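You operate a simulated robot arm through the tools that you are given. There is no shell and no other tool. Be economical: measure what you need, move in short steps, check, and stop when the job is done.

You run a simulated robot arm. Do the job below in one go: nothing can be reset, and whatever is moved stays where it is left.

JOB
Supper is over: turn the grill to 0, switch it off, slide both pans out.
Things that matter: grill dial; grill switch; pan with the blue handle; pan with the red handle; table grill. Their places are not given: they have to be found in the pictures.

The check looks at the end state, three seconds after you hand in, the way a careful person would. Anything else that was tipped, shoved, dropped, spilled or broken makes it a failure.

ROBOT AND FRAMES
A 7-joint arm with a two-finger parallel gripper, fixed in place. Base frame: the origin is at the foot of the arm, x ahead of it, y to its left, z up; the work surface is at about z = 0. Lengths are in mm, angles in degrees, forces in N, time in s.
With the tool pointing down near the work surface it reaches from about 240 to 620 mm from the base axis. Its first joint turns from -66.0 to 66.0 degrees. Payload 2.6 kg.
The tool frame sits at the grasp point between the pads (the TCP): z along the fingers, y along the line on which they close. The tips reach 30 mm beyond it. The gripper opens to 94 mm. The fingers are 28 mm wide and 10 mm thick; the gripper's body (50 by 96 mm) begins 55 mm behind the TCP.
Orientation is told as [roll, pitch, yaw] about the base's x, y, z axes, in that order, counted from this pose: with the fingers straight down and closing along the base's y, the tool's x points along the base's -x, its y along +y and its z along -z.

CONTROLS
- The arm moves only by the tool apply_moves. Its argument "moves" is one flat list of numbers, 7 for each row, row after row: the turn, a rotation vector about the tool's x, y, z in units of 8 degrees (1.0 is 8 degrees), then the shift along the tool's x, y, z in units of 30 mm (1.0 is 30 mm), then the finger opening in mm, from 0 to 94. In form: [ax, ay, az, x, y, z, hand, ax, ay, az, x, y, z, hand, ...]. A call has 1 to 8 rows; each row shifts and turns the commanded pose from where the row before left it, along the tool's axes as they then stand. A call with a number of a shift or a turn outside -1 to 1 is refused whole. A row lasts 0.2 s, in which the tool goes at most 50 mm and 8.6 degrees; a call with a longer step from one row to the next is refused whole, and so is a gripper value outside its range. A pose out of reach is approached as far as the arm can. The call stops where the force on the tool passes 70 N (or 10 N more than at its start, if that is more) or the arm is blocked; 0.2 s more then pass. The fingers move at their own pace (about 72 mm/s each) and stop on an object; they squeeze with about 32 N. The grip force told is the motor's: it shows also when the fingers shut on nothing. Time passes only in rows, and 0.2 s behind the last, so rows that do not move let the fingers close. It gives the time, the measured TCP pose, the force on the tool (base axes), the opening and the grip force at its end, in the units of the frame above (readings bear some noise), with the torque about the TCP (base axes, N m) and any sound that the robot's microphone picked up, and new pictures: "show" is both (left out), scene, wrist or none.
- Cameras (640 x 400 px; columns grow to the right, rows downward): "scene" is fixed at [17.9, 398.2, 583.3]; the picture's right is [-0.91, -0.41, 0.00], its down [-0.19, 0.42, -0.89] and it looks along [0.36, -0.81, -0.46] (base axes); focal length 372 px, centre (320, 200). "wrist" rides on the gripper at [76, 14, -102] in the tool frame; the picture's right is [-0.18, 0.98, 0.00], its down [-0.75, -0.14, -0.64] and it looks along [-0.63, -0.12, 0.77] (tool axes); focal length 243 px, centre (320, 200).
- point_at(camera, pixels): for up to 12 pixels [column, row] of the newest picture of that camera ("zoom" is the newest enlarged one), the place [x, y, z] in the base frame of the surface seen there, good to about 2 mm, but the place of the scene camera against the robot may be out by one fixed shift of up to 25 mm in any direction. No time passes.
- zoom(camera, box): a new picture of the part [left, top, right, bottom] of that camera's present view, enlarged. No time passes.
- close_job(): hands the job in; it is judged then, once.

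Work in short steps. Measure before you move; look again where a grasp or a placing could have gone wrong, and mend it. You have 80 turns and 200 pictures in all, those below and enlarged ones among them. Open the gripper and draw the arm clear of the work before you hand the job in, unless the task says otherwise; then end with one line.

The tools are called after ">>>" by a JSON object that holds its "op" and its "data". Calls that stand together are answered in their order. apply_moves: Moves the arm, as the interface text tells. Its arguments: {"type":"object","properties":{"moves":{"type":"array","items":{"type":"number"}},"show":{"type":"string","enum":["both","scene","wrist","none"]}},"required":["moves"]} The other tools are called the same way: point_at (camera, pixels) gives the place of the surface under pixels of a picture; zoom (camera, box) takes an enlarged picture of a part of a camera's view; close_job () hands the job in.

At the start:

```text
time: 0.0
position: [239.1, -300.6, 360.8]
tcp_rot: [0.1, 0.0, 0.0]
contact_force: [-0.2, -0.2, -0.4]
moment: [-0.02, -0.02, 0.01]
grip_width: 94.0
grasp_force: 0.0
```

scene: 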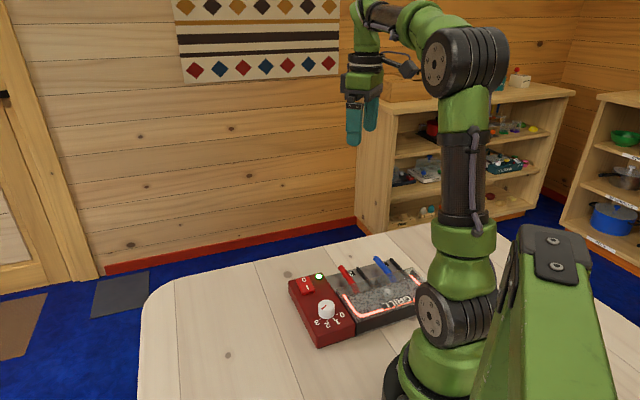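
wrist: 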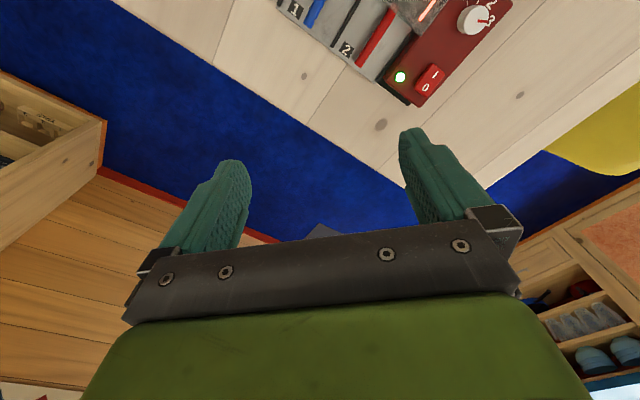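

The grill is at about (350,300) in the scene picture, with the dial at (327,308), the switch at (306,285) and the handles at (347,278) and (384,268). I enlarge both views.

>>> {"op": "zoom", "data": {"camera": "scene", "box": [270, 240, 446, 350]}}

>>> {"op": "zoom", "data": {"camera": "wrist", "box": [260, 0, 540, 120]}}

>>> {"op": "point_at", "data": {"camera": "wrist", "pixels": [[474, 20], [490, 20], [430, 78], [400, 76], [376, 40], [394, 10], [358, 66], [315, 10], [344, 48], [412, 104], [510, 5], [295, 8]]}}

>>> {"op": "point_at", "data": {"camera": "scene", "pixels": [[327, 308], [327, 303], [306, 285], [319, 276], [347, 278], [384, 268], [390, 262], [362, 272], [290, 281], [318, 345], [355, 330], [404, 300]]}}

```text
3.64 times, centred on (358, 295) of scene
```

zoom: 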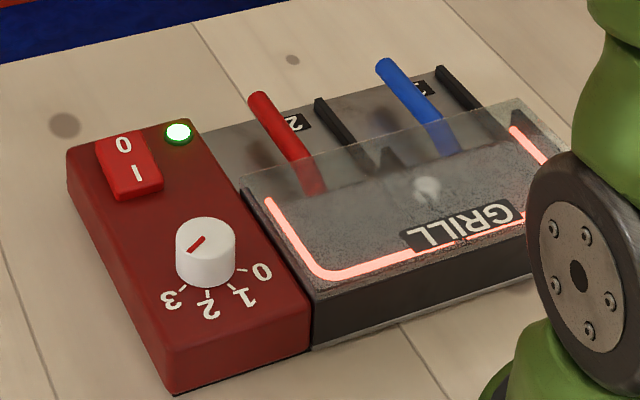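

```text
2.29 times, centred on (400, 60) of wrist
```

zoom: 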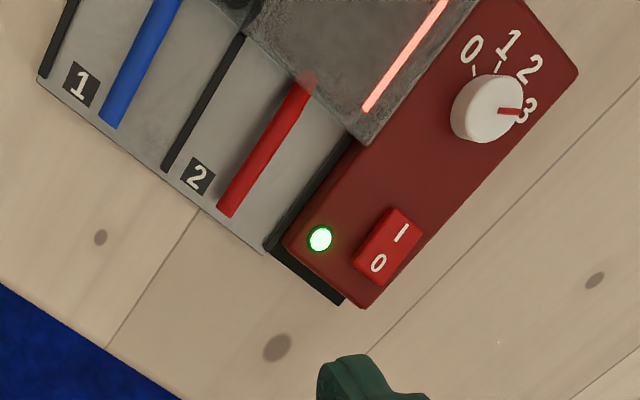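

```text
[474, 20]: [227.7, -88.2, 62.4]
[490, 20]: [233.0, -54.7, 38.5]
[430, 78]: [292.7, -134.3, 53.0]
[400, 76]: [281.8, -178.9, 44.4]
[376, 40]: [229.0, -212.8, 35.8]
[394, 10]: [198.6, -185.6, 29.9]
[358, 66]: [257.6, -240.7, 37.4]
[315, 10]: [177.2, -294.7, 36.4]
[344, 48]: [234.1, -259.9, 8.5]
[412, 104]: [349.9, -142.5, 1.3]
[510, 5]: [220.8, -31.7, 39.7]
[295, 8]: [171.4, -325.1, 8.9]
```

```text
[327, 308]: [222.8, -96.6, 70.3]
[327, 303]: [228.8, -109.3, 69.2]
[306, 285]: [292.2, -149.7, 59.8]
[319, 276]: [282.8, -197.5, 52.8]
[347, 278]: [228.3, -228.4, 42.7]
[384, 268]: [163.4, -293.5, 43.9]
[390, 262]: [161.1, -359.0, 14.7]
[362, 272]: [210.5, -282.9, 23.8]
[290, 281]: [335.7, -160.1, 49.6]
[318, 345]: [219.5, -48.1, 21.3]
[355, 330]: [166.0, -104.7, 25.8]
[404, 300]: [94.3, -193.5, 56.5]
```

The dial reads 3, the switch is on "I" and both pans are in. I measure the handles, dial and ticks on the enlarged wrist picture.

>>> {"op": "point_at", "data": {"camera": "zoom", "pixels": [[226, 208], [262, 150], [296, 95], [110, 118], [140, 65], [168, 12], [480, 95], [500, 110], [516, 110], [474, 72], [499, 66], [380, 262]]}}

>>> {"op": "point_at", "data": {"camera": "zoom", "pixels": [[402, 232], [390, 245], [370, 300], [570, 80], [45, 75], [168, 165], [265, 250], [200, 140], [240, 40], [340, 110], [320, 238], [360, 240]]}}

```text
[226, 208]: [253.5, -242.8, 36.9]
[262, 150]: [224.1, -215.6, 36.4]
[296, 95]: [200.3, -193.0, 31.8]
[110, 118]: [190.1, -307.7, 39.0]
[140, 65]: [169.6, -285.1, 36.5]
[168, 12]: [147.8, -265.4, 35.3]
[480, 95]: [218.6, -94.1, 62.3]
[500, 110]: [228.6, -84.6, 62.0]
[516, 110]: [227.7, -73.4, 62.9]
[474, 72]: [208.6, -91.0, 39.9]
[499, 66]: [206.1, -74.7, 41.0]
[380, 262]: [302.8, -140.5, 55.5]
```

```text
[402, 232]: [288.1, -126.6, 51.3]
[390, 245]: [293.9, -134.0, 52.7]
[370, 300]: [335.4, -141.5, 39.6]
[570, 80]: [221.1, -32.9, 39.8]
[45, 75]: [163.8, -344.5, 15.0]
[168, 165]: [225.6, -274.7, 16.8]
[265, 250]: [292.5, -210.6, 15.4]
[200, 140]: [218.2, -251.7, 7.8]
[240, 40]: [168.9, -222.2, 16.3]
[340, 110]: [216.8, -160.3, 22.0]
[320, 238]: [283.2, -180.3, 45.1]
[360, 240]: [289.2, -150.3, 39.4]
```

Handles run along about (0.73,-0.68), so a yaw near -44° fits them. I turn the tool to about -56° while lowering to z≈235, clear of everything.

>>> {"op": "apply_moves", "data": {"moves": [0, 0, 1, 0, 0, 0.6, 60, 0, 0, 1, 0, 0, 0.6, 60, 0, 0, 1, 0, 0, 0.6, 60, 0, 0, 1, 0, 0, 0.6, 60, 0, 0, 1, 0, 0, 0.6, 60, 0, 0, 1, 0, 0, 0.6, 60, 0, 0, 1, 0, 0, 0.6, 60], "show": "none"}}

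```text
time: 1.6
position: [238.9, -302.6, 237.4]
tcp_rot: [0.0, 0.0, -56.1]
contact_force: [-0.2, 0.3, -0.5]
moment: [0.0, -0.01, -0.01]
grip_width: 59.8
grasp_force: 0.0
```

The turn worked (yaw -56). Next I move above the dial at z≈200 for a close look.

>>> {"op": "apply_moves", "data": {"moves": [0, 0, 0, 0.8, 0.54, 0.18, 60, 0, 0, 0, 0.8, 0.54, 0.18, 60, 0, 0, 0, 0.8, 0.54, 0.18, 60, 0, 0, 0, 0.8, 0.54, 0.18, 60, 0, 0, 0, 0.8, 0.54, 0.18, 60, 0, 0, 0, 0.8, 0.54, 0.18, 60, 0, 0, 0, 0.8, 0.54, 0.18, 60]}}

>>> {"op": "zoom", "data": {"camera": "wrist", "box": [200, 0, 440, 150]}}

```text
time: 3.2
position: [240.1, -99.8, 197.9]
tcp_rot: [0.0, 0.0, -56.0]
contact_force: [0.1, 0.4, 0.0]
moment: [-0.03, -0.04, 0.01]
grip_width: 60.0
grasp_force: 0.0
```

scene: 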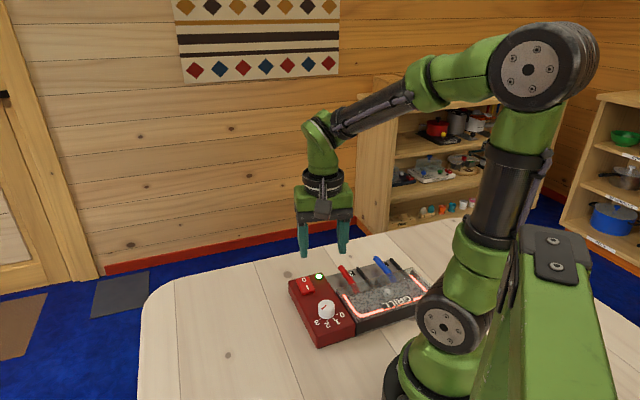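
wrist: 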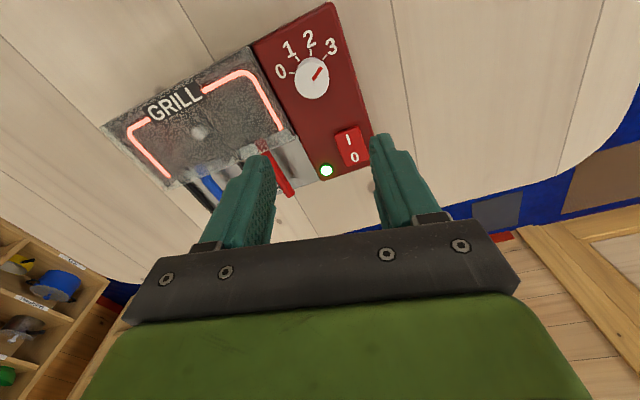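

```text
2.67 times, centred on (320, 75) of wrist
```

zoom: 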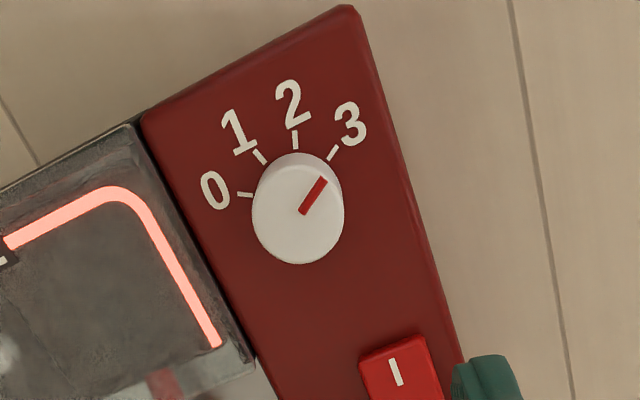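

The view is clear. I measure the dial top, pointer and ticks, plus the switch ends.

>>> {"op": "point_at", "data": {"camera": "zoom", "pixels": [[239, 194], [249, 196], [258, 153], [265, 162], [295, 132], [295, 146], [336, 147], [329, 158], [322, 180], [302, 211], [256, 215], [340, 212]]}}

>>> {"op": "point_at", "data": {"camera": "zoom", "pixels": [[298, 172], [297, 254], [297, 213], [310, 197], [397, 370], [380, 345], [425, 335], [370, 395], [200, 200], [350, 300]]}}

>>> {"op": "point_at", "data": {"camera": "wrist", "pixels": [[348, 140], [354, 157], [337, 137], [359, 128], [344, 164], [365, 158], [326, 170], [290, 190], [275, 165]]}}

```text
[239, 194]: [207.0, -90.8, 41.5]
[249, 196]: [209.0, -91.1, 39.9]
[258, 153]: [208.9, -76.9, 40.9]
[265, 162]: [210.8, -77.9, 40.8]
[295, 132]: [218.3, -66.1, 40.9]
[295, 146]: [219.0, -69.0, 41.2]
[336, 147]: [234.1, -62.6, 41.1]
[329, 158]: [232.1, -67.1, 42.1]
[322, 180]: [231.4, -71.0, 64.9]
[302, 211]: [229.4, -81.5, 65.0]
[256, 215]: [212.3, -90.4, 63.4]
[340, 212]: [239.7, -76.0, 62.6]
```

```text
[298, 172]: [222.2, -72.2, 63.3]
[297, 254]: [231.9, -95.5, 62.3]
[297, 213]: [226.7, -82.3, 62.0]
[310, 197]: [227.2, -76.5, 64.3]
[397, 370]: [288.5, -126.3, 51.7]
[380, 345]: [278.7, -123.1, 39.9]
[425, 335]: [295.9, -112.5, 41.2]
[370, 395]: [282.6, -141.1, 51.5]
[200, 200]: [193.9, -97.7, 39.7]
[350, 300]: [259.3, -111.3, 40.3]
```

```text
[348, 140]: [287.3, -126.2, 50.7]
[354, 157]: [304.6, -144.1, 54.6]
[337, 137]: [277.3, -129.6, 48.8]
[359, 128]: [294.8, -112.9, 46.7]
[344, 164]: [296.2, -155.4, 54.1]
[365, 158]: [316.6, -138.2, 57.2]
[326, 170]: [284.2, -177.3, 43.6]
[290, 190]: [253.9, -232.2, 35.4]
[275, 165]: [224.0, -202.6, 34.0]
```

Dial centre ≈ (226.5,-83.5), top z≈63, Ø≈31. The pointer is at about 70° and tick 0 at about 202°, so it needs ≈132° counter-clockwise. I descend open over the knob to TCP z≈76.

>>> {"op": "apply_moves", "data": {"moves": [0, 0, 0, 0.7, -0.07, 0.2, 60, 0, 0, 0, 0, 0, 0.95, 60, 0, 0, 0, 0, 0, 0.95, 60, 0, 0, 0, 0, 0, 0.95, 60, 0, 0, 0, 0, 0, 0.6, 60, 0, 0, 0, 0, 0, 0.42, 60]}}

```text
time: 4.6
position: [227.3, -82.0, 74.7]
tcp_rot: [0.0, -0.1, -56.0]
contact_force: [0.4, 0.2, 0.1]
moment: [0.01, -0.01, 0.0]
grip_width: 60.0
grasp_force: 0.1
```

scene: 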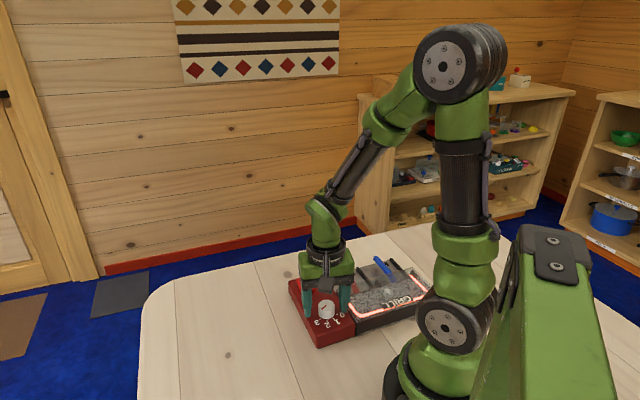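
wrist: 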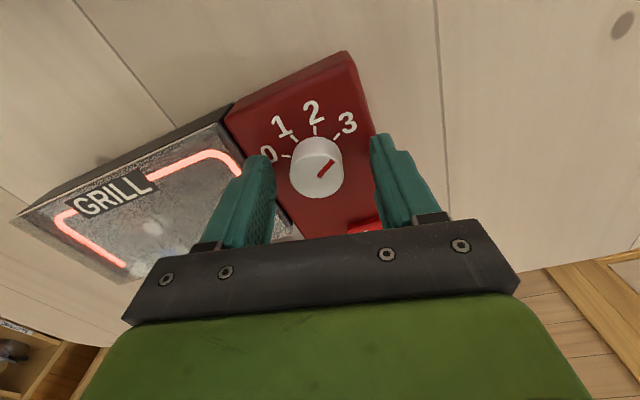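

The knob sits between the fingers, well centred. I close on it.

>>> {"op": "apply_moves", "data": {"moves": [0, 0, 0, 0, 0, 0, 25, 0, 0, 0, 0, 0, 0, 25, 0, 0, 0, 0, 0, 0, 25], "show": "wrist"}}

```text
time: 5.4
position: [226.0, -82.3, 75.0]
tcp_rot: [0.0, 0.1, -55.9]
contact_force: [-10.3, -12.8, -4.6]
moment: [-0.2, 0.16, 0.0]
grip_width: 34.3
grasp_force: 8.2
```

wrist: 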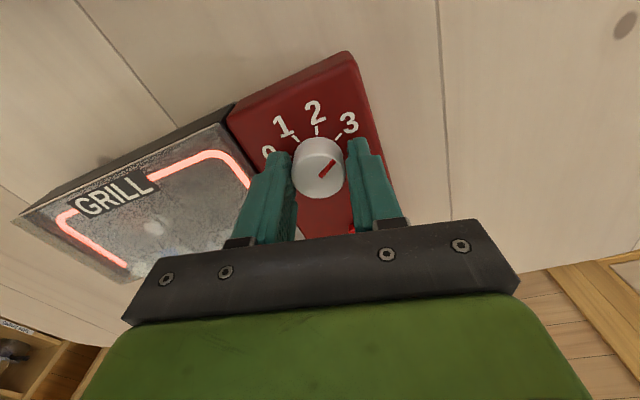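

The side force (~16 N along tool −y) shows that one finger touched first. I ease 2 mm that way while finishing the close.

>>> {"op": "apply_moves", "data": {"moves": [0, 0, 0, 0, -0.07, 0, 28, 0, 0, 0, 0, 0, 0, 28], "show": "none"}}

```text
time: 6.0
position: [225.2, -84.8, 76.1]
tcp_rot: [0.0, 0.1, -55.9]
contact_force: [-5.9, -3.0, -2.1]
moment: [-0.03, 0.14, -0.07]
grip_width: 31.7
grasp_force: 3.2
```

Opening 31.7 mm: the knob is held. I squeeze and turn the first 32° counter-clockwise as a test.

>>> {"op": "apply_moves", "data": {"moves": [0, 0, 0, 0, 0, 0, 15, 0, 0, 0, 0, 0, 0, 15, 0, 0, -1, 0, 0, 0, 15, 0, 0, -1, 0, 0, 0, 15, 0, 0, -1, 0, 0, 0, 15, 0, 0, -1, 0, 0, 0, 15], "show": "wrist"}}

```text
time: 7.4
position: [224.9, -84.5, 76.0]
tcp_rot: [-0.1, 0.1, -23.9]
contact_force: [-15.9, -22.1, 10.7]
moment: [-0.2, 1.07, -0.09]
grip_width: 30.7
grasp_force: 32.0
```

wrist: 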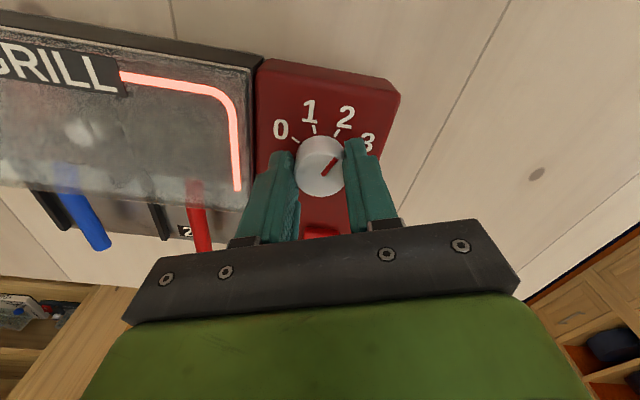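

The pointer moved with the gripper. I relieve the side force by 1.5 mm and turn another 48°.

>>> {"op": "apply_moves", "data": {"moves": [0, 0, -1, 0, -0.05, 0, 15, 0, 0, -1, 0, 0, 0, 15, 0, 0, -1, 0, 0, 0, 15, 0, 0, -1, 0, 0, 0, 15, 0, 0, -1, 0, 0, 0, 15, 0, 0, -1, 0, 0, 0, 15], "show": "wrist"}}

```text
time: 8.8
position: [223.6, -84.9, 76.7]
tcp_rot: [-0.1, -0.1, 24.3]
contact_force: [2.3, -12.2, -0.5]
moment: [0.27, 0.5, -0.03]
grip_width: 30.9
grasp_force: 32.4
```

wrist: 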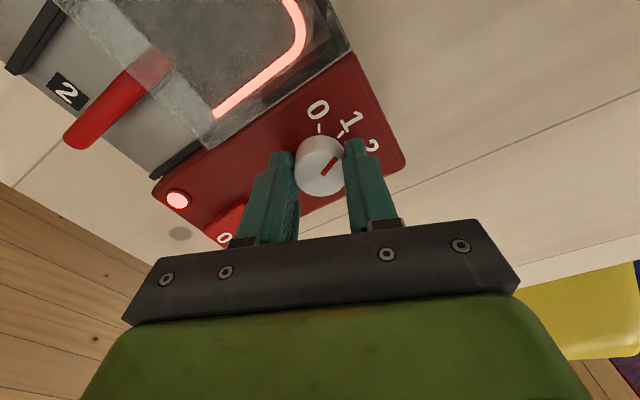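

The pointer is now between 1 and 2 and still following. I turn 40° more.

>>> {"op": "apply_moves", "data": {"moves": [0, 0, -1, 0, 0, 0, 15, 0, 0, -1, 0, 0, 0, 15, 0, 0, -1, 0, 0, 0, 15, 0, 0, -1, 0, 0, 0, 15, 0, 0, -1, 0, 0, 0, 15], "show": "wrist"}}

>>> {"op": "zoom", "data": {"camera": "wrist", "box": [240, 80, 420, 240]}}

```text
time: 10.0
position: [224.0, -85.9, 77.0]
tcp_rot: [0.0, -0.2, 64.0]
contact_force: [12.5, 0.5, 0.3]
moment: [0.56, -0.41, -0.56]
grip_width: 31.0
grasp_force: 32.4
```

wrist: 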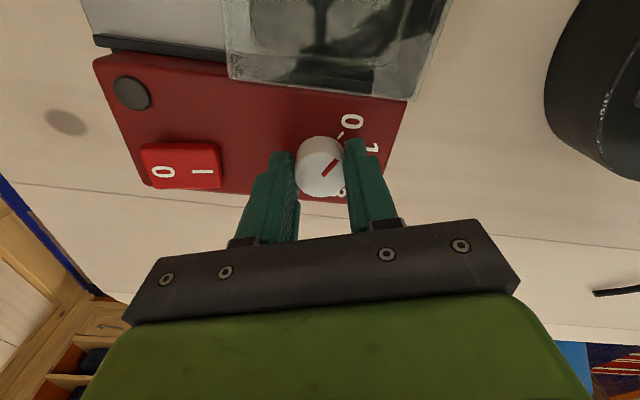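

```text
2.50 times, centred on (330, 160) of wrist
```

zoom: 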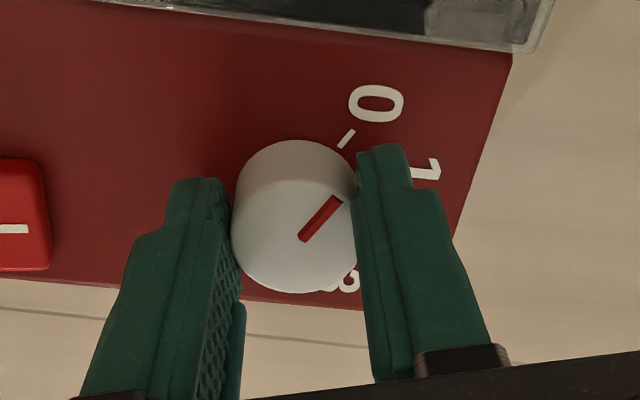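

The pointer is almost at 0, and the glow and lamp have gone out. I turn the last ~12°.

>>> {"op": "apply_moves", "data": {"moves": [0, 0, -0.75, 0, 0, 0, 15, 0, 0, -0.75, 0, 0, 0, 15, 0, 0, 0, 0, 0, 0, 15], "show": "none"}}

>>> {"op": "zoom", "data": {"camera": "wrist", "box": [240, 80, 420, 240]}}

```text
time: 10.8
position: [224.5, -85.7, 76.1]
tcp_rot: [-0.2, 0.0, 76.2]
contact_force: [9.2, -9.4, 0.4]
moment: [0.12, -0.05, -0.21]
grip_width: 31.5
grasp_force: 31.8
```

```text
2.50 times, centred on (330, 160) of wrist
```

zoom: 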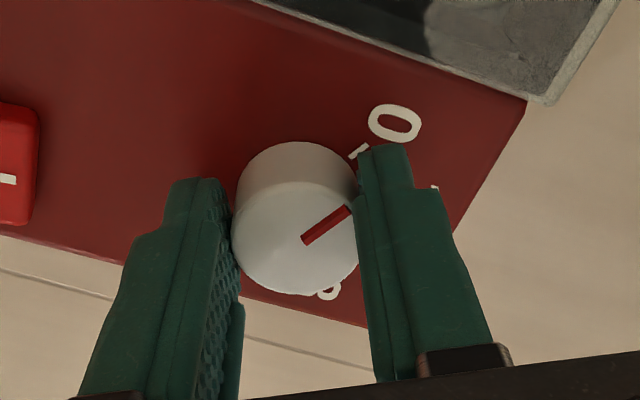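

The pointer looks close to the 0 tick, with perhaps some slip. I open and rise to measure it.

>>> {"op": "apply_moves", "data": {"moves": [0, 0, 0, 0, 0, 0, 60, 0, 0, 0, 0, 0, 0, 60, 0, 0, 0, 0, 0, -1, 60, 0, 0, 0, 0, 0, -1, 60, 0, 0, 0, 0, 0, -1, 60], "show": "wrist"}}

>>> {"op": "zoom", "data": {"camera": "wrist", "box": [220, 40, 420, 180]}}

```text
time: 12.0
position: [223.1, -82.9, 167.0]
tcp_rot: [0.1, 0.0, 76.2]
contact_force: [0.6, 0.7, 0.1]
moment: [0.01, 0.02, 0.02]
grip_width: 60.2
grasp_force: 0.0
```

wrist: 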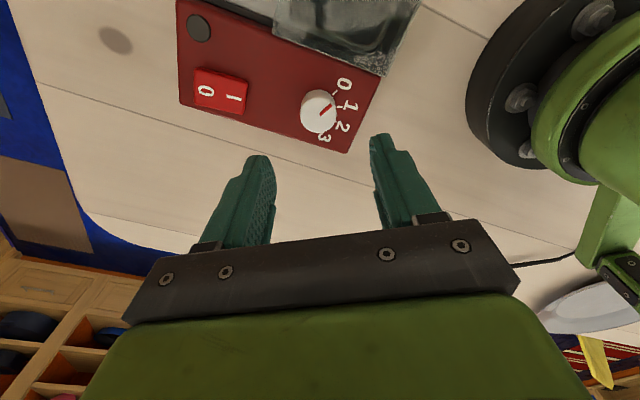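

```text
2.86 times, centred on (320, 110) of wrist
```

zoom: 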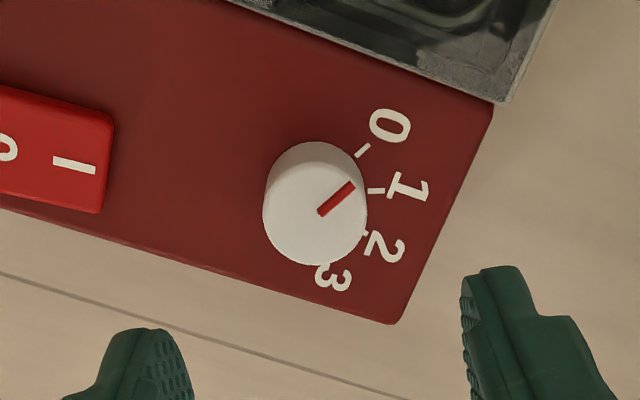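

I measure the pointer, rim and ticks.

>>> {"op": "point_at", "data": {"camera": "zoom", "pixels": [[351, 185], [321, 211], [336, 198], [267, 212], [362, 214], [316, 169], [313, 260], [357, 155], [368, 146], [371, 191], [383, 191], [73, 163]]}}

>>> {"op": "point_at", "data": {"camera": "zoom", "pixels": [[351, 183], [324, 214], [364, 233], [318, 266], [340, 190], [345, 195], [395, 322], [490, 108]]}}

```text
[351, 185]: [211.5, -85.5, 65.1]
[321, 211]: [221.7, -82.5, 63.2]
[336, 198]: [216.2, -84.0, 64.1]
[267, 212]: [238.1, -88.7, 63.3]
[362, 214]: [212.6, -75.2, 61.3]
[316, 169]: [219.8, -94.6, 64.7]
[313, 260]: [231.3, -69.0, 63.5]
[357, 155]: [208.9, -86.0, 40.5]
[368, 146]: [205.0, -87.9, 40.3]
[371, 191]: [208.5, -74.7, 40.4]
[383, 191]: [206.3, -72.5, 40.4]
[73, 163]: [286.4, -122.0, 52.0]
```

```text
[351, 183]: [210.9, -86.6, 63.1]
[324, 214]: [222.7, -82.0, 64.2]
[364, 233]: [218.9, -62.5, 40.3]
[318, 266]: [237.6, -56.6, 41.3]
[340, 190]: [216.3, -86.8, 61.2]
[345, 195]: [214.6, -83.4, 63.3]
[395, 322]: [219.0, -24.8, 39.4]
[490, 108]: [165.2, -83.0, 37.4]
```

The pointer is at ≈196–199° and tick 0 at ≈196° from the present centre, so the dial is on 0. The grill crept about 4 mm, so I will be gentler. Next I turn to yaw 46.5, close the fingers and go above the switch.

>>> {"op": "apply_moves", "data": {"moves": [0, 0, 1, 0, 0, 0, 30, 0, 0, 1, 0, 0, 0, 0, 0, 0, 1, 0, 0, 0, 0, 0, 0, 0.7, 0, 0, 0, 0, 0, 0, 0, -0.16, -0.735, 0, 0, 0, 0, 0, -0.16, -0.735, 0, 0, 0, 0, 0, -0.16, -0.735, 0, 0, 0, 0, 0, -0.16, -0.735, 0, 0]}}

>>> {"op": "zoom", "data": {"camera": "wrist", "box": [200, 0, 440, 180]}}

```text
time: 13.8
position: [301.8, -133.1, 167.5]
tcp_rot: [-0.1, 0.0, 46.3]
contact_force: [0.2, 0.2, -0.1]
moment: [0.0, -0.04, 0.01]
grip_width: 0.0
grasp_force: 32.2
```

scene: 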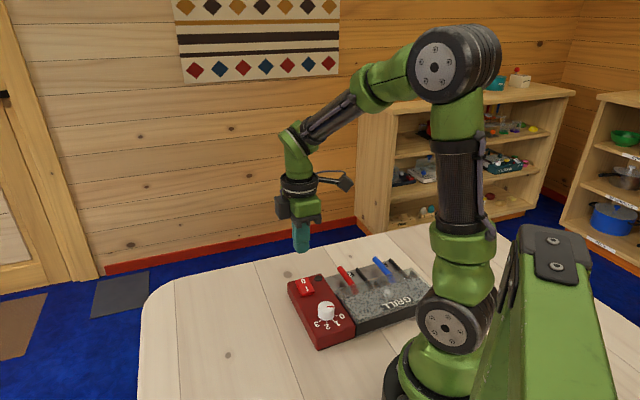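
wrist: 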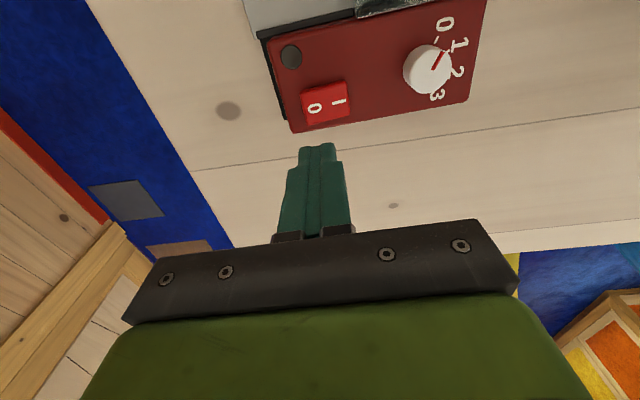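

```text
2.22 times, centred on (320, 90) of wrist
```

zoom: 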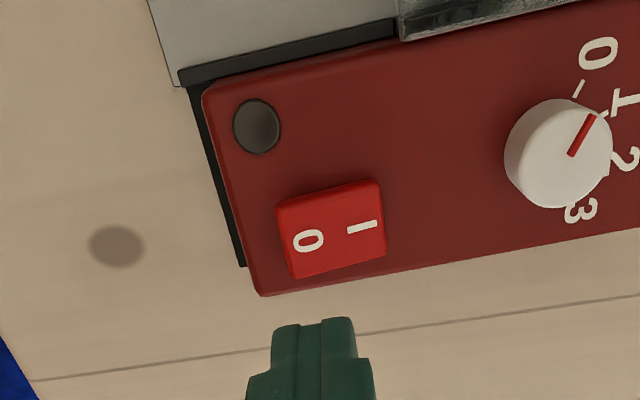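

The dial is confirmed on 0. Now I measure the switch.

>>> {"op": "point_at", "data": {"camera": "zoom", "pixels": [[308, 240], [362, 227], [335, 233], [280, 206], [292, 274], [380, 184], [384, 252], [300, 222], [315, 258], [262, 294], [206, 92], [256, 128]]}}

```text
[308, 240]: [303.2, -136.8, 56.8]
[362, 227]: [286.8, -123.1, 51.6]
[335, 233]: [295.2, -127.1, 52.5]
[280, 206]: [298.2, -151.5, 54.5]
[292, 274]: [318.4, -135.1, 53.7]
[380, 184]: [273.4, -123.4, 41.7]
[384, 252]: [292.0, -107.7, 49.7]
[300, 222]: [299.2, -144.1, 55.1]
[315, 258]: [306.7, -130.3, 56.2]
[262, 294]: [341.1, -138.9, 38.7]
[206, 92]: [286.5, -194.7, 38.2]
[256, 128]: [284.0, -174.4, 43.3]
```

The "0" end of the rocker is at about (308,-143), z≈56. I go above it with the closed tips to z≈62.

>>> {"op": "apply_moves", "data": {"moves": [0, 0, 0, 0.095, -0.377, 0, 0, 0, 0, 0, 0, 0, 0.9, 0, 0, 0, 0, 0, 0, 0.9, 0, 0, 0, 0, 0, 0, 0.7, 0], "show": "wrist"}}

```text
time: 14.8
position: [308.3, -142.6, 91.7]
tcp_rot: [0.1, 0.0, 46.6]
contact_force: [-0.5, -1.6, 0.0]
moment: [0.01, 0.01, 0.03]
grip_width: 0.0
grasp_force: 31.8
```

wrist: 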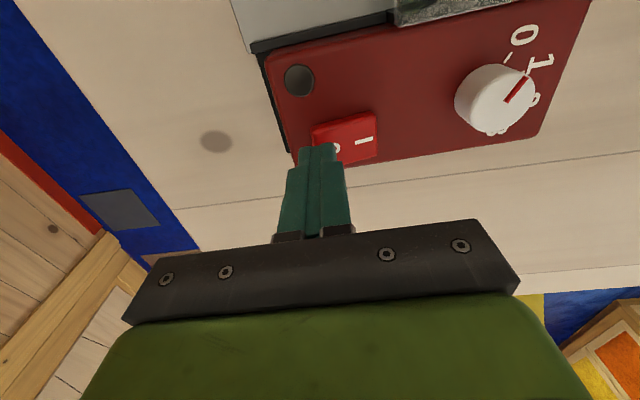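

The tips are over the "0" end. I press down in small steps.

>>> {"op": "apply_moves", "data": {"moves": [0, 0, 0, 0, 0, 0.15, 0, 0, 0, 0, 0, 0, 0.1, 0, 0, 0, 0, 0, 0, 0.1, 0, 0, 0, 0, 0, 0, 0.1, 0], "show": "wrist"}}

```text
time: 15.8
position: [308.7, -143.4, 80.6]
tcp_rot: [-0.5, -0.1, 46.3]
contact_force: [-7.8, -3.2, 61.8]
moment: [0.16, 0.79, 0.09]
grip_width: 0.0
grasp_force: 32.6
```

wrist: 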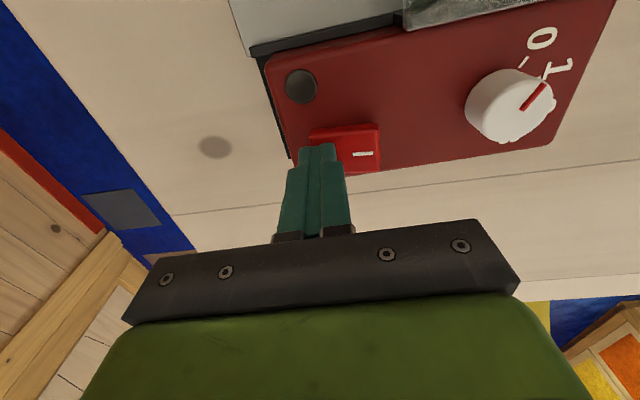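

The rocker flipped and the "I" end now stands up. I rise and check.

>>> {"op": "apply_moves", "data": {"moves": [0, 0, 0, 0, 0, -0.5, 0, 0, 0, 0, 0, 0, -1, 0, 0, 0, 0, 0, 0, -1, 0, 0, 0, 0, 0, 0, -0.7, 0], "show": "wrist"}}

>>> {"op": "zoom", "data": {"camera": "wrist", "box": [200, 0, 440, 180]}}

>>> {"op": "zoom", "data": {"camera": "scene", "box": [270, 240, 446, 350]}}

```text
time: 16.8
position: [307.3, -142.1, 172.5]
tcp_rot: [0.1, 0.0, 46.4]
contact_force: [-0.2, 0.1, -0.4]
moment: [-0.03, -0.01, 0.01]
grip_width: 0.0
grasp_force: 31.8
```

wrist: 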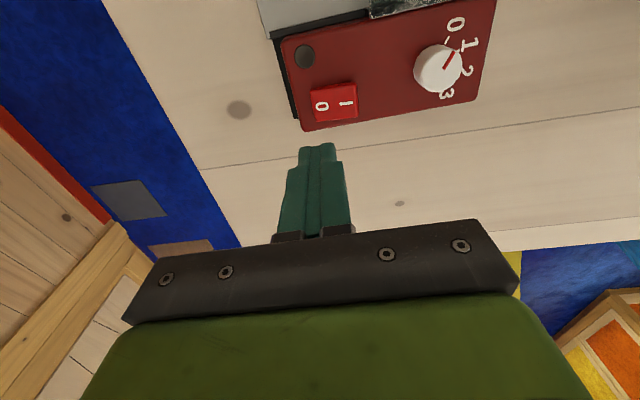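

```text
2.22 times, centred on (320, 90) of wrist
```

zoom: 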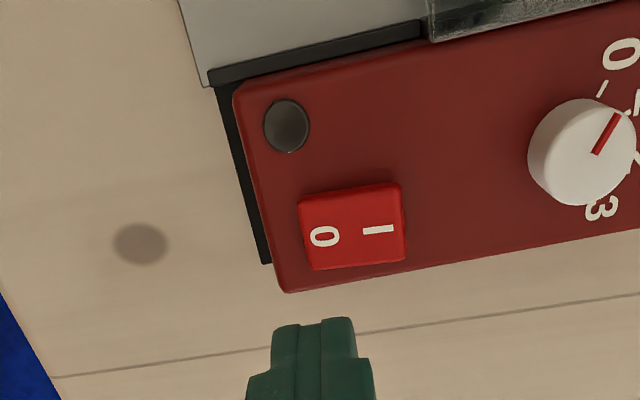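

```text
3.64 times, centred on (358, 295) of scene
```

zoom: 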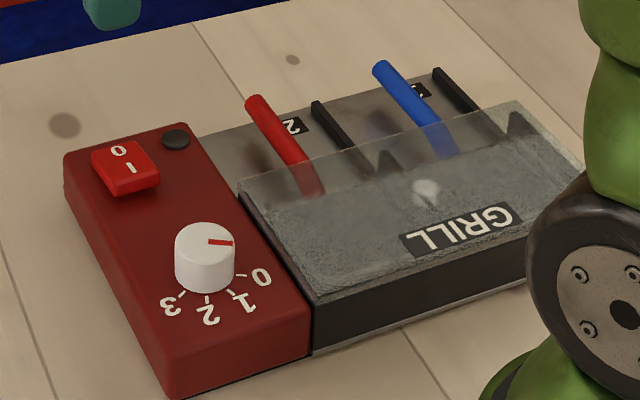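

Switch is off. The pointer in the scene view looks perhaps slightly off the 0 tick, so I compare angles with measured points.

>>> {"op": "point_at", "data": {"camera": "zoom", "pixels": [[209, 240], [231, 242], [220, 241], [178, 245], [235, 243], [206, 224], [206, 262], [240, 273], [245, 275], [230, 291], [207, 298], [183, 294]]}}

>>> {"op": "zoom", "data": {"camera": "wrist", "box": [390, 0, 510, 110]}}

```text
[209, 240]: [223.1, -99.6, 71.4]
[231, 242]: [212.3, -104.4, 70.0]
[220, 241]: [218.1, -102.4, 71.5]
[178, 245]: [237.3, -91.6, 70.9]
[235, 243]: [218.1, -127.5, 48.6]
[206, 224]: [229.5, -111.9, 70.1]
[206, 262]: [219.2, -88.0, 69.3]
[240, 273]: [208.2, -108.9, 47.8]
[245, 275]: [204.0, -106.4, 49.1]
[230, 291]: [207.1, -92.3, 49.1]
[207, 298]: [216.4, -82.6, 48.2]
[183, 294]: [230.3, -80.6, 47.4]
```

```text
3.64 times, centred on (450, 55) of wrist
```

zoom: 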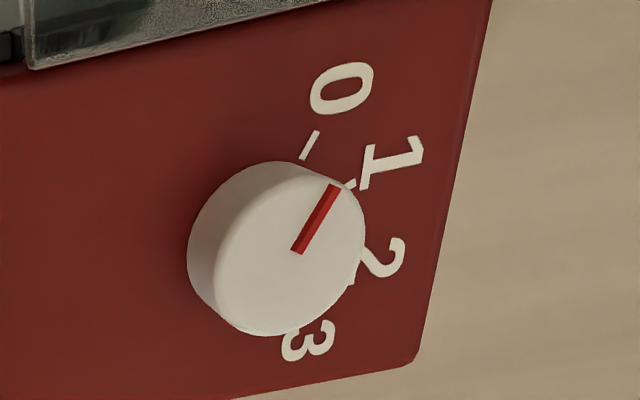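

Pointer (60°) and 0 tick (61°) are parallel, so the dial is on 0. Next the red pan: I rotate the tool to yaw -43.6 at this height and open to 50.

>>> {"op": "apply_moves", "data": {"moves": [0, 0, 1, 0, 0, 0, 50, 0, 0, 1, 0, 0, 0, 50, 0, 0, 1, 0, 0, 0, 50, 0, 0, 1, 0, 0, 0, 50, 0, 0, 1, 0, 0, 0, 50, 0, 0, 1, 0, 0, 0, 50, 0, 0, 1, 0, 0, 0, 50, 0, 0, 1, 0, 0, 0, 50], "show": "none"}}

>>> {"op": "apply_moves", "data": {"moves": [0, 0, 1, 0, 0, 0, 50, 0, 0, 1, 0, 0, 0, 50, 0, 0, 1, 0, 0, 0, 50, 0, 0, 0.25, 0, 0, 0, 50, 0, 0, 0, -0.16, -0.92, 0, 50, 0, 0, 0, -0.16, -0.92, 0, 50, 0, 0, 0, -0.16, -0.92, 0, 50, 0, 0, 0, -0.16, -0.92, 0, 50]}}

>>> {"op": "zoom", "data": {"camera": "wrist", "box": [160, 0, 480, 200]}}

```text
time: 18.6
position: [306.2, -142.5, 173.9]
tcp_rot: [0.0, 0.0, -17.7]
contact_force: [-0.5, -0.9, 0.1]
moment: [0.0, -0.01, -0.02]
grip_width: 50.0
grasp_force: 0.1
```

```text
time: 20.4
position: [246.3, -235.1, 173.6]
tcp_rot: [-0.1, -0.1, -43.5]
contact_force: [0.0, 0.2, -0.5]
moment: [0.0, 0.01, 0.01]
grip_width: 49.8
grasp_force: 0.0
```

scene: 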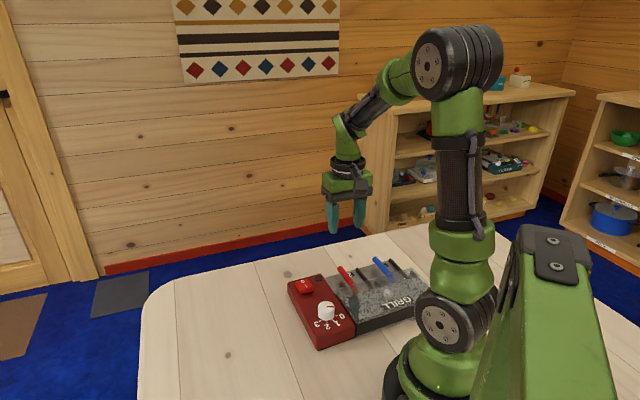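
wrist: 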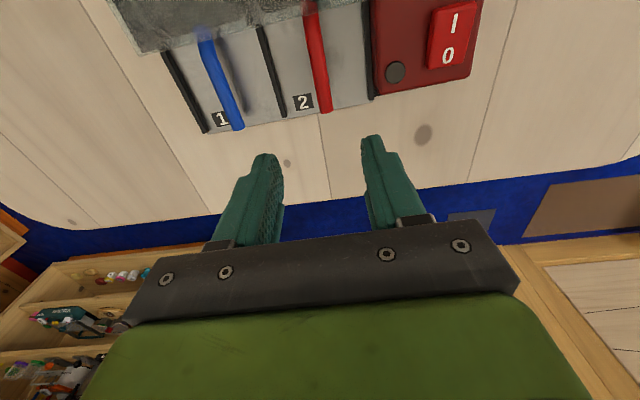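

```text
2.00 times, centred on (320, 100) of wrist
```

zoom: 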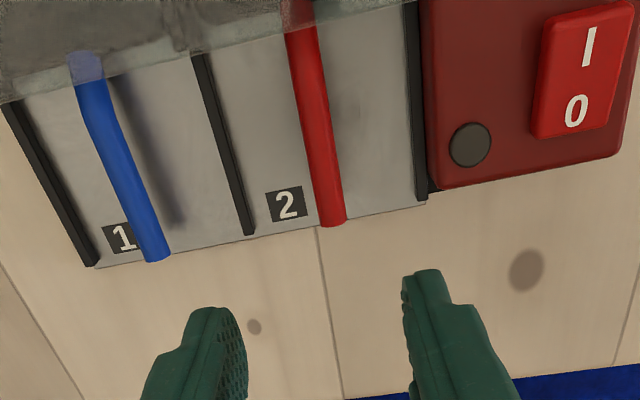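

I measure both handles, the dividers and the tray.

>>> {"op": "point_at", "data": {"camera": "zoom", "pixels": [[332, 218], [325, 180], [317, 130], [308, 80], [300, 40], [157, 255], [140, 210], [120, 165], [100, 115], [88, 70], [240, 190], [420, 180]]}}

>>> {"op": "point_at", "data": {"camera": "zoom", "pixels": [[314, 180], [335, 180], [128, 210], [152, 210], [370, 150], [370, 205], [200, 250], [260, 30], [60, 200], [360, 60], [190, 150], [290, 225]]}}

```text
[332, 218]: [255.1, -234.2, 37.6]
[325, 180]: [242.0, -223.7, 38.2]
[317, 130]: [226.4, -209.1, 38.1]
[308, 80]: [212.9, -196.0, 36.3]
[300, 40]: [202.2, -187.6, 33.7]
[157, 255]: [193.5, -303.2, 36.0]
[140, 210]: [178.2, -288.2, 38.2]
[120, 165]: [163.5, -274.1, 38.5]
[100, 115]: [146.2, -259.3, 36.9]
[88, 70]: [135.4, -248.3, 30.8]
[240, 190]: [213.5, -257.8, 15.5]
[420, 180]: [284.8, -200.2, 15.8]
```

```text
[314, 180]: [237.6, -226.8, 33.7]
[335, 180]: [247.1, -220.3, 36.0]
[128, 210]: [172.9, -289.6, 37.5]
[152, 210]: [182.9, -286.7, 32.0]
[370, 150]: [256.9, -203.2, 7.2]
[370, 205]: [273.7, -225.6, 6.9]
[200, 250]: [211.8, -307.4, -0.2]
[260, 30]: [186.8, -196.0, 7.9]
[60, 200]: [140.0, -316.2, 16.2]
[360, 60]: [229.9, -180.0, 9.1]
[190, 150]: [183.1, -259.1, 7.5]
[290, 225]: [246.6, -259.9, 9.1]
```

The red handle axis is about -42°, top z≈38; grip point (245,-226). I align above it and descend to TCP z≈51, with the tips at ~21, above the tray.

>>> {"op": "apply_moves", "data": {"moves": [0, 0, -0.16, 0.24, 0.19, 0, 50, 0, 0, 0, 0, 0, 1, 50, 0, 0, 0, 0, 0, 1, 50, 0, 0, 0, 0, 0, 1, 50, 0, 0, 0, 0, 0, 0.7, 50, 0, 0, 0, 0, 0, 0.38, 50], "show": "both"}}

```text
time: 21.8
position: [243.9, -226.4, 52.0]
tcp_rot: [0.0, 0.0, -42.2]
contact_force: [0.5, 0.6, 0.1]
moment: [0.0, -0.02, 0.03]
grip_width: 50.0
grasp_force: 0.0
```

scene: 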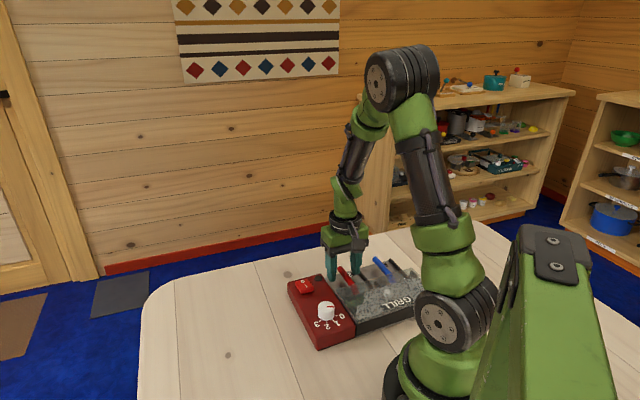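
wrist: 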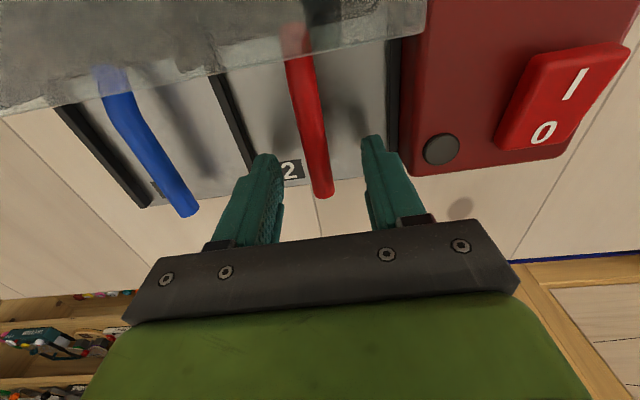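

The handle lies centred between the fingers. I close.

>>> {"op": "apply_moves", "data": {"moves": [0, 0, 0, 0, 0, 0, 20, 0, 0, 0, 0, 0, 0, 10, 0, 0, 0, 0, 0, 0, 8, 0, 0, 0, 0, 0, 0, 5], "show": "wrist"}}

```text
time: 22.8
position: [243.1, -225.5, 51.5]
tcp_rot: [-0.1, 0.0, -42.3]
contact_force: [-0.5, -0.1, 0.6]
moment: [-0.06, -0.09, 0.04]
grip_width: 13.0
grasp_force: 32.0
```

wrist: 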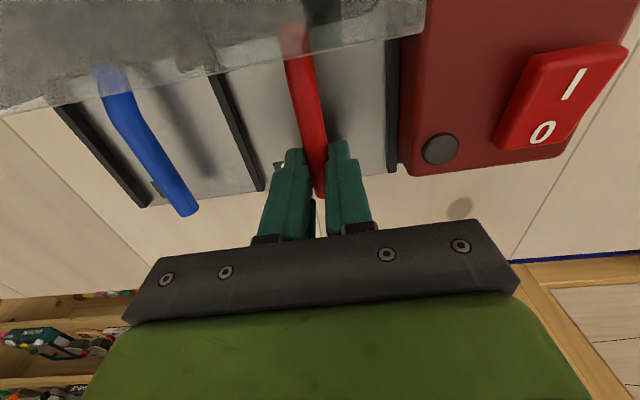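

The grip holds at 13 mm with no side force. I pull gently outward (tool −x), 45 mm first.

>>> {"op": "apply_moves", "data": {"moves": [0, 0, 0, -0.25, 0, 0, 5, 0, 0, 0, -0.4, 0, 0, 5, 0, 0, 0, -0.4, 0, 0, 5, 0, 0, 0, -0.45, 0, 0, 5]}}

```text
time: 23.8
position: [277.5, -256.8, 51.4]
tcp_rot: [-0.1, 0.0, -42.3]
contact_force: [-1.0, 2.2, 10.9]
moment: [0.56, 0.66, -0.01]
grip_width: 13.1
grasp_force: 31.5
```

scene: 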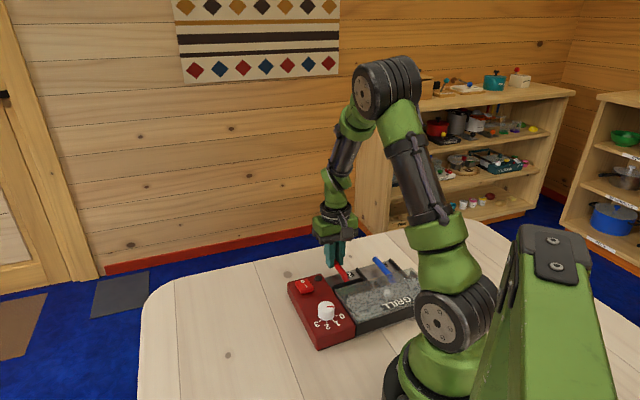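
wrist: 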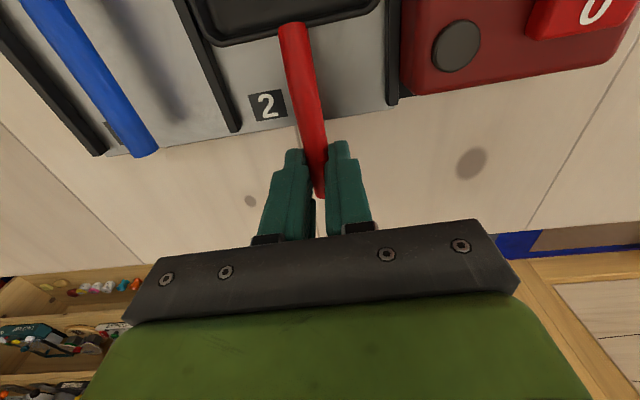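

The pan is following and its front edge has emerged at the top of the picture. I pull another 36 mm.

>>> {"op": "apply_moves", "data": {"moves": [0, 0, 0, -0.4, 0, 0, 5, 0, 0, 0, -0.4, 0, 0, 5, 0, 0, 0, -0.4, 0, 0, 5, 0, 0, 0, 0, 0, 0, 5]}}

>>> {"op": "zoom", "data": {"camera": "scene", "box": [270, 230, 446, 340]}}

```text
time: 24.8
position: [303.7, -279.6, 51.3]
tcp_rot: [0.1, 0.0, -42.4]
contact_force: [-0.9, 0.7, -0.3]
moment: [-0.03, -0.02, -0.03]
grip_width: 12.9
grasp_force: 32.0
```

scene: 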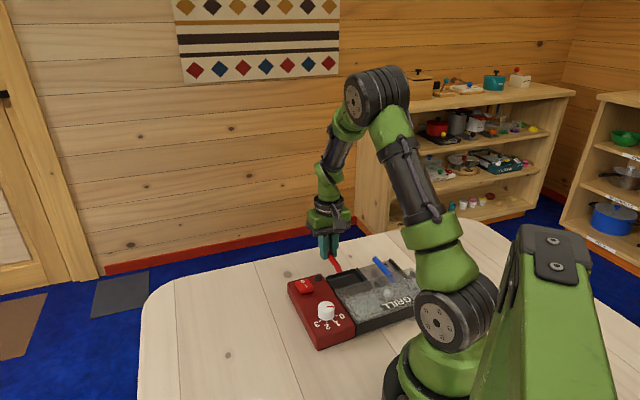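
wrist: 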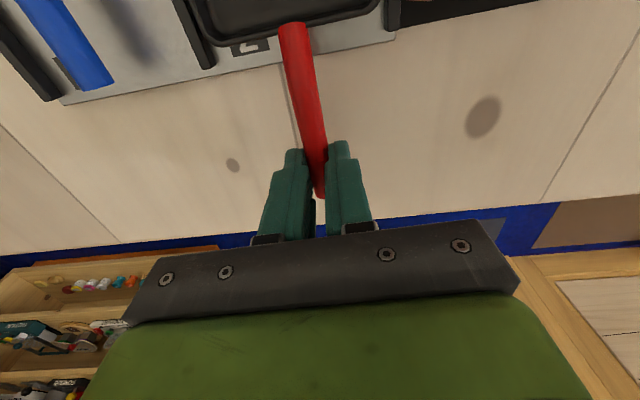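

```text
3.64 times, centred on (358, 285) of scene
```

zoom: 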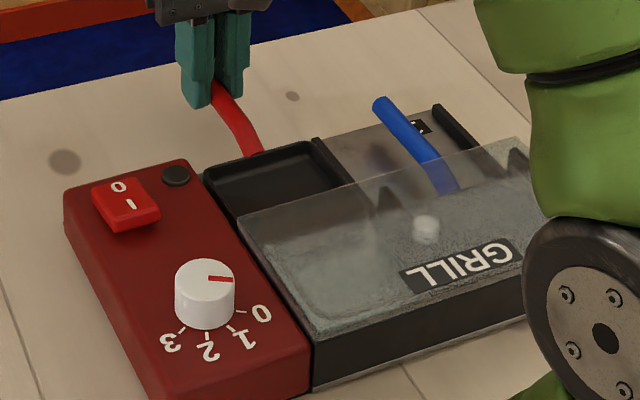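

The red pan is mostly over the tray. I measure the pan edges, hood edge, tray front and table edge before pulling more.

>>> {"op": "point_at", "data": {"camera": "wrist", "pixels": [[220, 40], [370, 12], [290, 28], [290, 5], [180, 80], [130, 92], [390, 38], [300, 20], [310, 100], [450, 205], [150, 235], [200, 65]]}}

>>> {"op": "point_at", "data": {"camera": "zoom", "pixels": [[210, 175], [245, 160], [310, 142], [350, 185], [240, 215], [280, 180], [380, 170], [515, 138], [100, 110], [20, 125], [450, 5], [300, 250]]}}

>>> {"op": "zoom", "data": {"camera": "scene", "box": [315, 260, 395, 310]}}

```text
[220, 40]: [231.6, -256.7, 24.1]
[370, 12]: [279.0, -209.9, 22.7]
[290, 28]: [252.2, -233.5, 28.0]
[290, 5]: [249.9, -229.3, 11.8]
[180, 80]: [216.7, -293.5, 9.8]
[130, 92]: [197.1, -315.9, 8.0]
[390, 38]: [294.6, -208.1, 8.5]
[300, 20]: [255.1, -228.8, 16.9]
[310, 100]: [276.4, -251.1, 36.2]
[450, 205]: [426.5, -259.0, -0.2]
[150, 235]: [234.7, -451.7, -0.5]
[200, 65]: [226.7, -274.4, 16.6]
```

```text
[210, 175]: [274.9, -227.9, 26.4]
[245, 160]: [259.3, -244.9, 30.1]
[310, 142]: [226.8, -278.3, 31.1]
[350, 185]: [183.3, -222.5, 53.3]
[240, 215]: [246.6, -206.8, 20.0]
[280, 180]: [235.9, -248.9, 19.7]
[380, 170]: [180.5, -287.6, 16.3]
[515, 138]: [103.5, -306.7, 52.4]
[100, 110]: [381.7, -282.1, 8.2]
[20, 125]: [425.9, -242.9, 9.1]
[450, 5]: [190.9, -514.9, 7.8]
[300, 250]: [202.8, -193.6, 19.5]
```

```text
8.00 times, centred on (355, 285) of scene
```

zoom: 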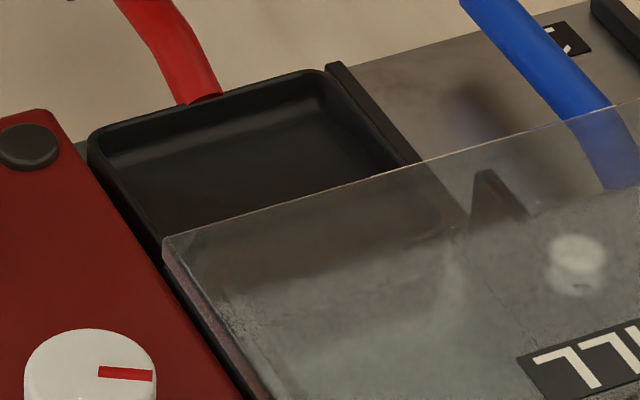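

The exposed tray spans about 85 mm and its front is at s≈358; the pan front is at s≈346. I look for the pan's back edge seen through the glass.

>>> {"op": "point_at", "data": {"camera": "zoom", "pixels": [[200, 255], [215, 275], [240, 275], [250, 300], [300, 250], [320, 262], [330, 285], [400, 230], [430, 232], [450, 260], [300, 200], [220, 110]]}}

```text
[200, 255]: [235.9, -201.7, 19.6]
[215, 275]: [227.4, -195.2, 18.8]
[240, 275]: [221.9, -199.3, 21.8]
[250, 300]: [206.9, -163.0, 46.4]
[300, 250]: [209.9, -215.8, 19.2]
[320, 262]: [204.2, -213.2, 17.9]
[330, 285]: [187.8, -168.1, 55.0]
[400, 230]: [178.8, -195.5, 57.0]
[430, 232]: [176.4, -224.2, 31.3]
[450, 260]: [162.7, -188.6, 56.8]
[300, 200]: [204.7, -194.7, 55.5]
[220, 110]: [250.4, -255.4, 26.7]
```

The pan's back rim is at s≈268 and the hood front at ≈273, so it is only just under. Another 17 mm brings it fully clear while still resting on the tray.

>>> {"op": "apply_moves", "data": {"moves": [0, 0, 0, -0.2, 0, 0, 5, 0, 0, 0, -0.2, 0, 0, 5, 0, 0, 0, -0.17, 0, 0, 5, 0, 0, 0, 0, 0, 0, 5]}}

>>> {"op": "zoom", "data": {"camera": "scene", "box": [306, 245, 402, 305]}}

```text
time: 25.8
position: [316.2, -291.9, 51.4]
tcp_rot: [0.0, 0.0, -42.3]
contact_force: [-2.6, 0.8, 5.5]
moment: [0.28, 0.36, 0.03]
grip_width: 13.0
grasp_force: 31.6
```

scene: 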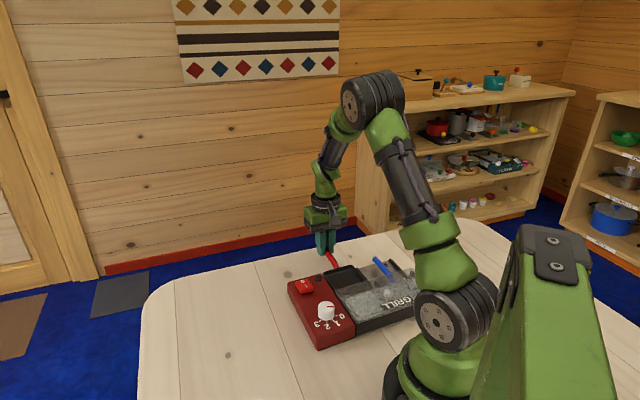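
wrist: 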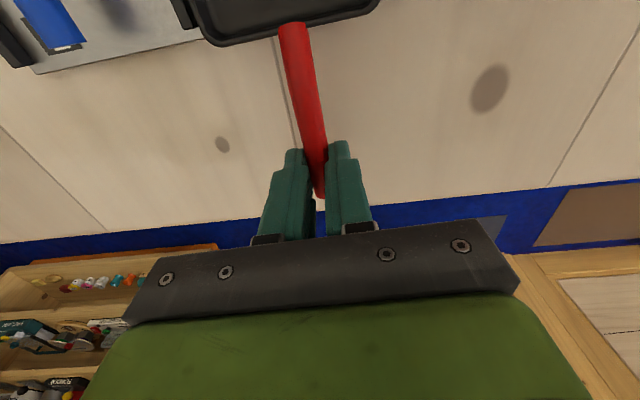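

```text
6.67 times, centred on (354, 275) of scene
```

zoom: 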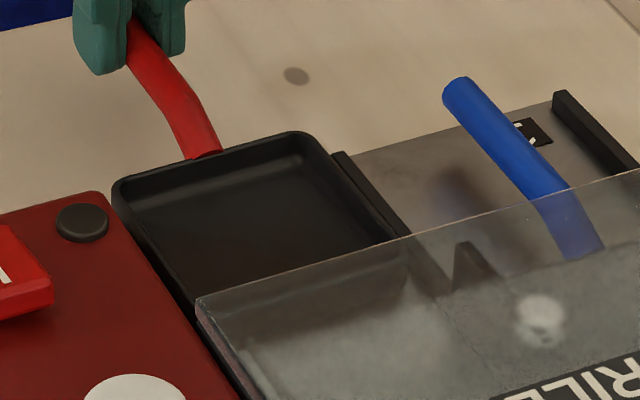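

The pan's front is now just past the tray edge. I check the back rim through the glass again.

>>> {"op": "point_at", "data": {"camera": "zoom", "pixels": [[404, 272], [400, 285], [390, 295], [380, 300], [330, 312], [290, 322], [245, 345], [300, 300], [410, 235], [200, 300], [300, 135], [398, 265]]}}

>>> {"op": "point_at", "data": {"camera": "wrist", "pixels": [[220, 44], [375, 8], [290, 27], [150, 50]]}}

```text
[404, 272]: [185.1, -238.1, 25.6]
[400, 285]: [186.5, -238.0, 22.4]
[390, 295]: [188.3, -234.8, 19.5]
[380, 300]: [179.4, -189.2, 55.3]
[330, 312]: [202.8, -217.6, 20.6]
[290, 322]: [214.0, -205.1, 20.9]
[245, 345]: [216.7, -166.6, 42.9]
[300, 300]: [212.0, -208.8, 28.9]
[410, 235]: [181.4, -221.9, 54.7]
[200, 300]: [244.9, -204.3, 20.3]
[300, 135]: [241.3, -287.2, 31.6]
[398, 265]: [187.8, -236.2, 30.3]
```

```text
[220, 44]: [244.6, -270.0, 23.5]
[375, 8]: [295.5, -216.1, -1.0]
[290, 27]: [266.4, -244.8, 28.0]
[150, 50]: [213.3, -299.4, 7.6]
```

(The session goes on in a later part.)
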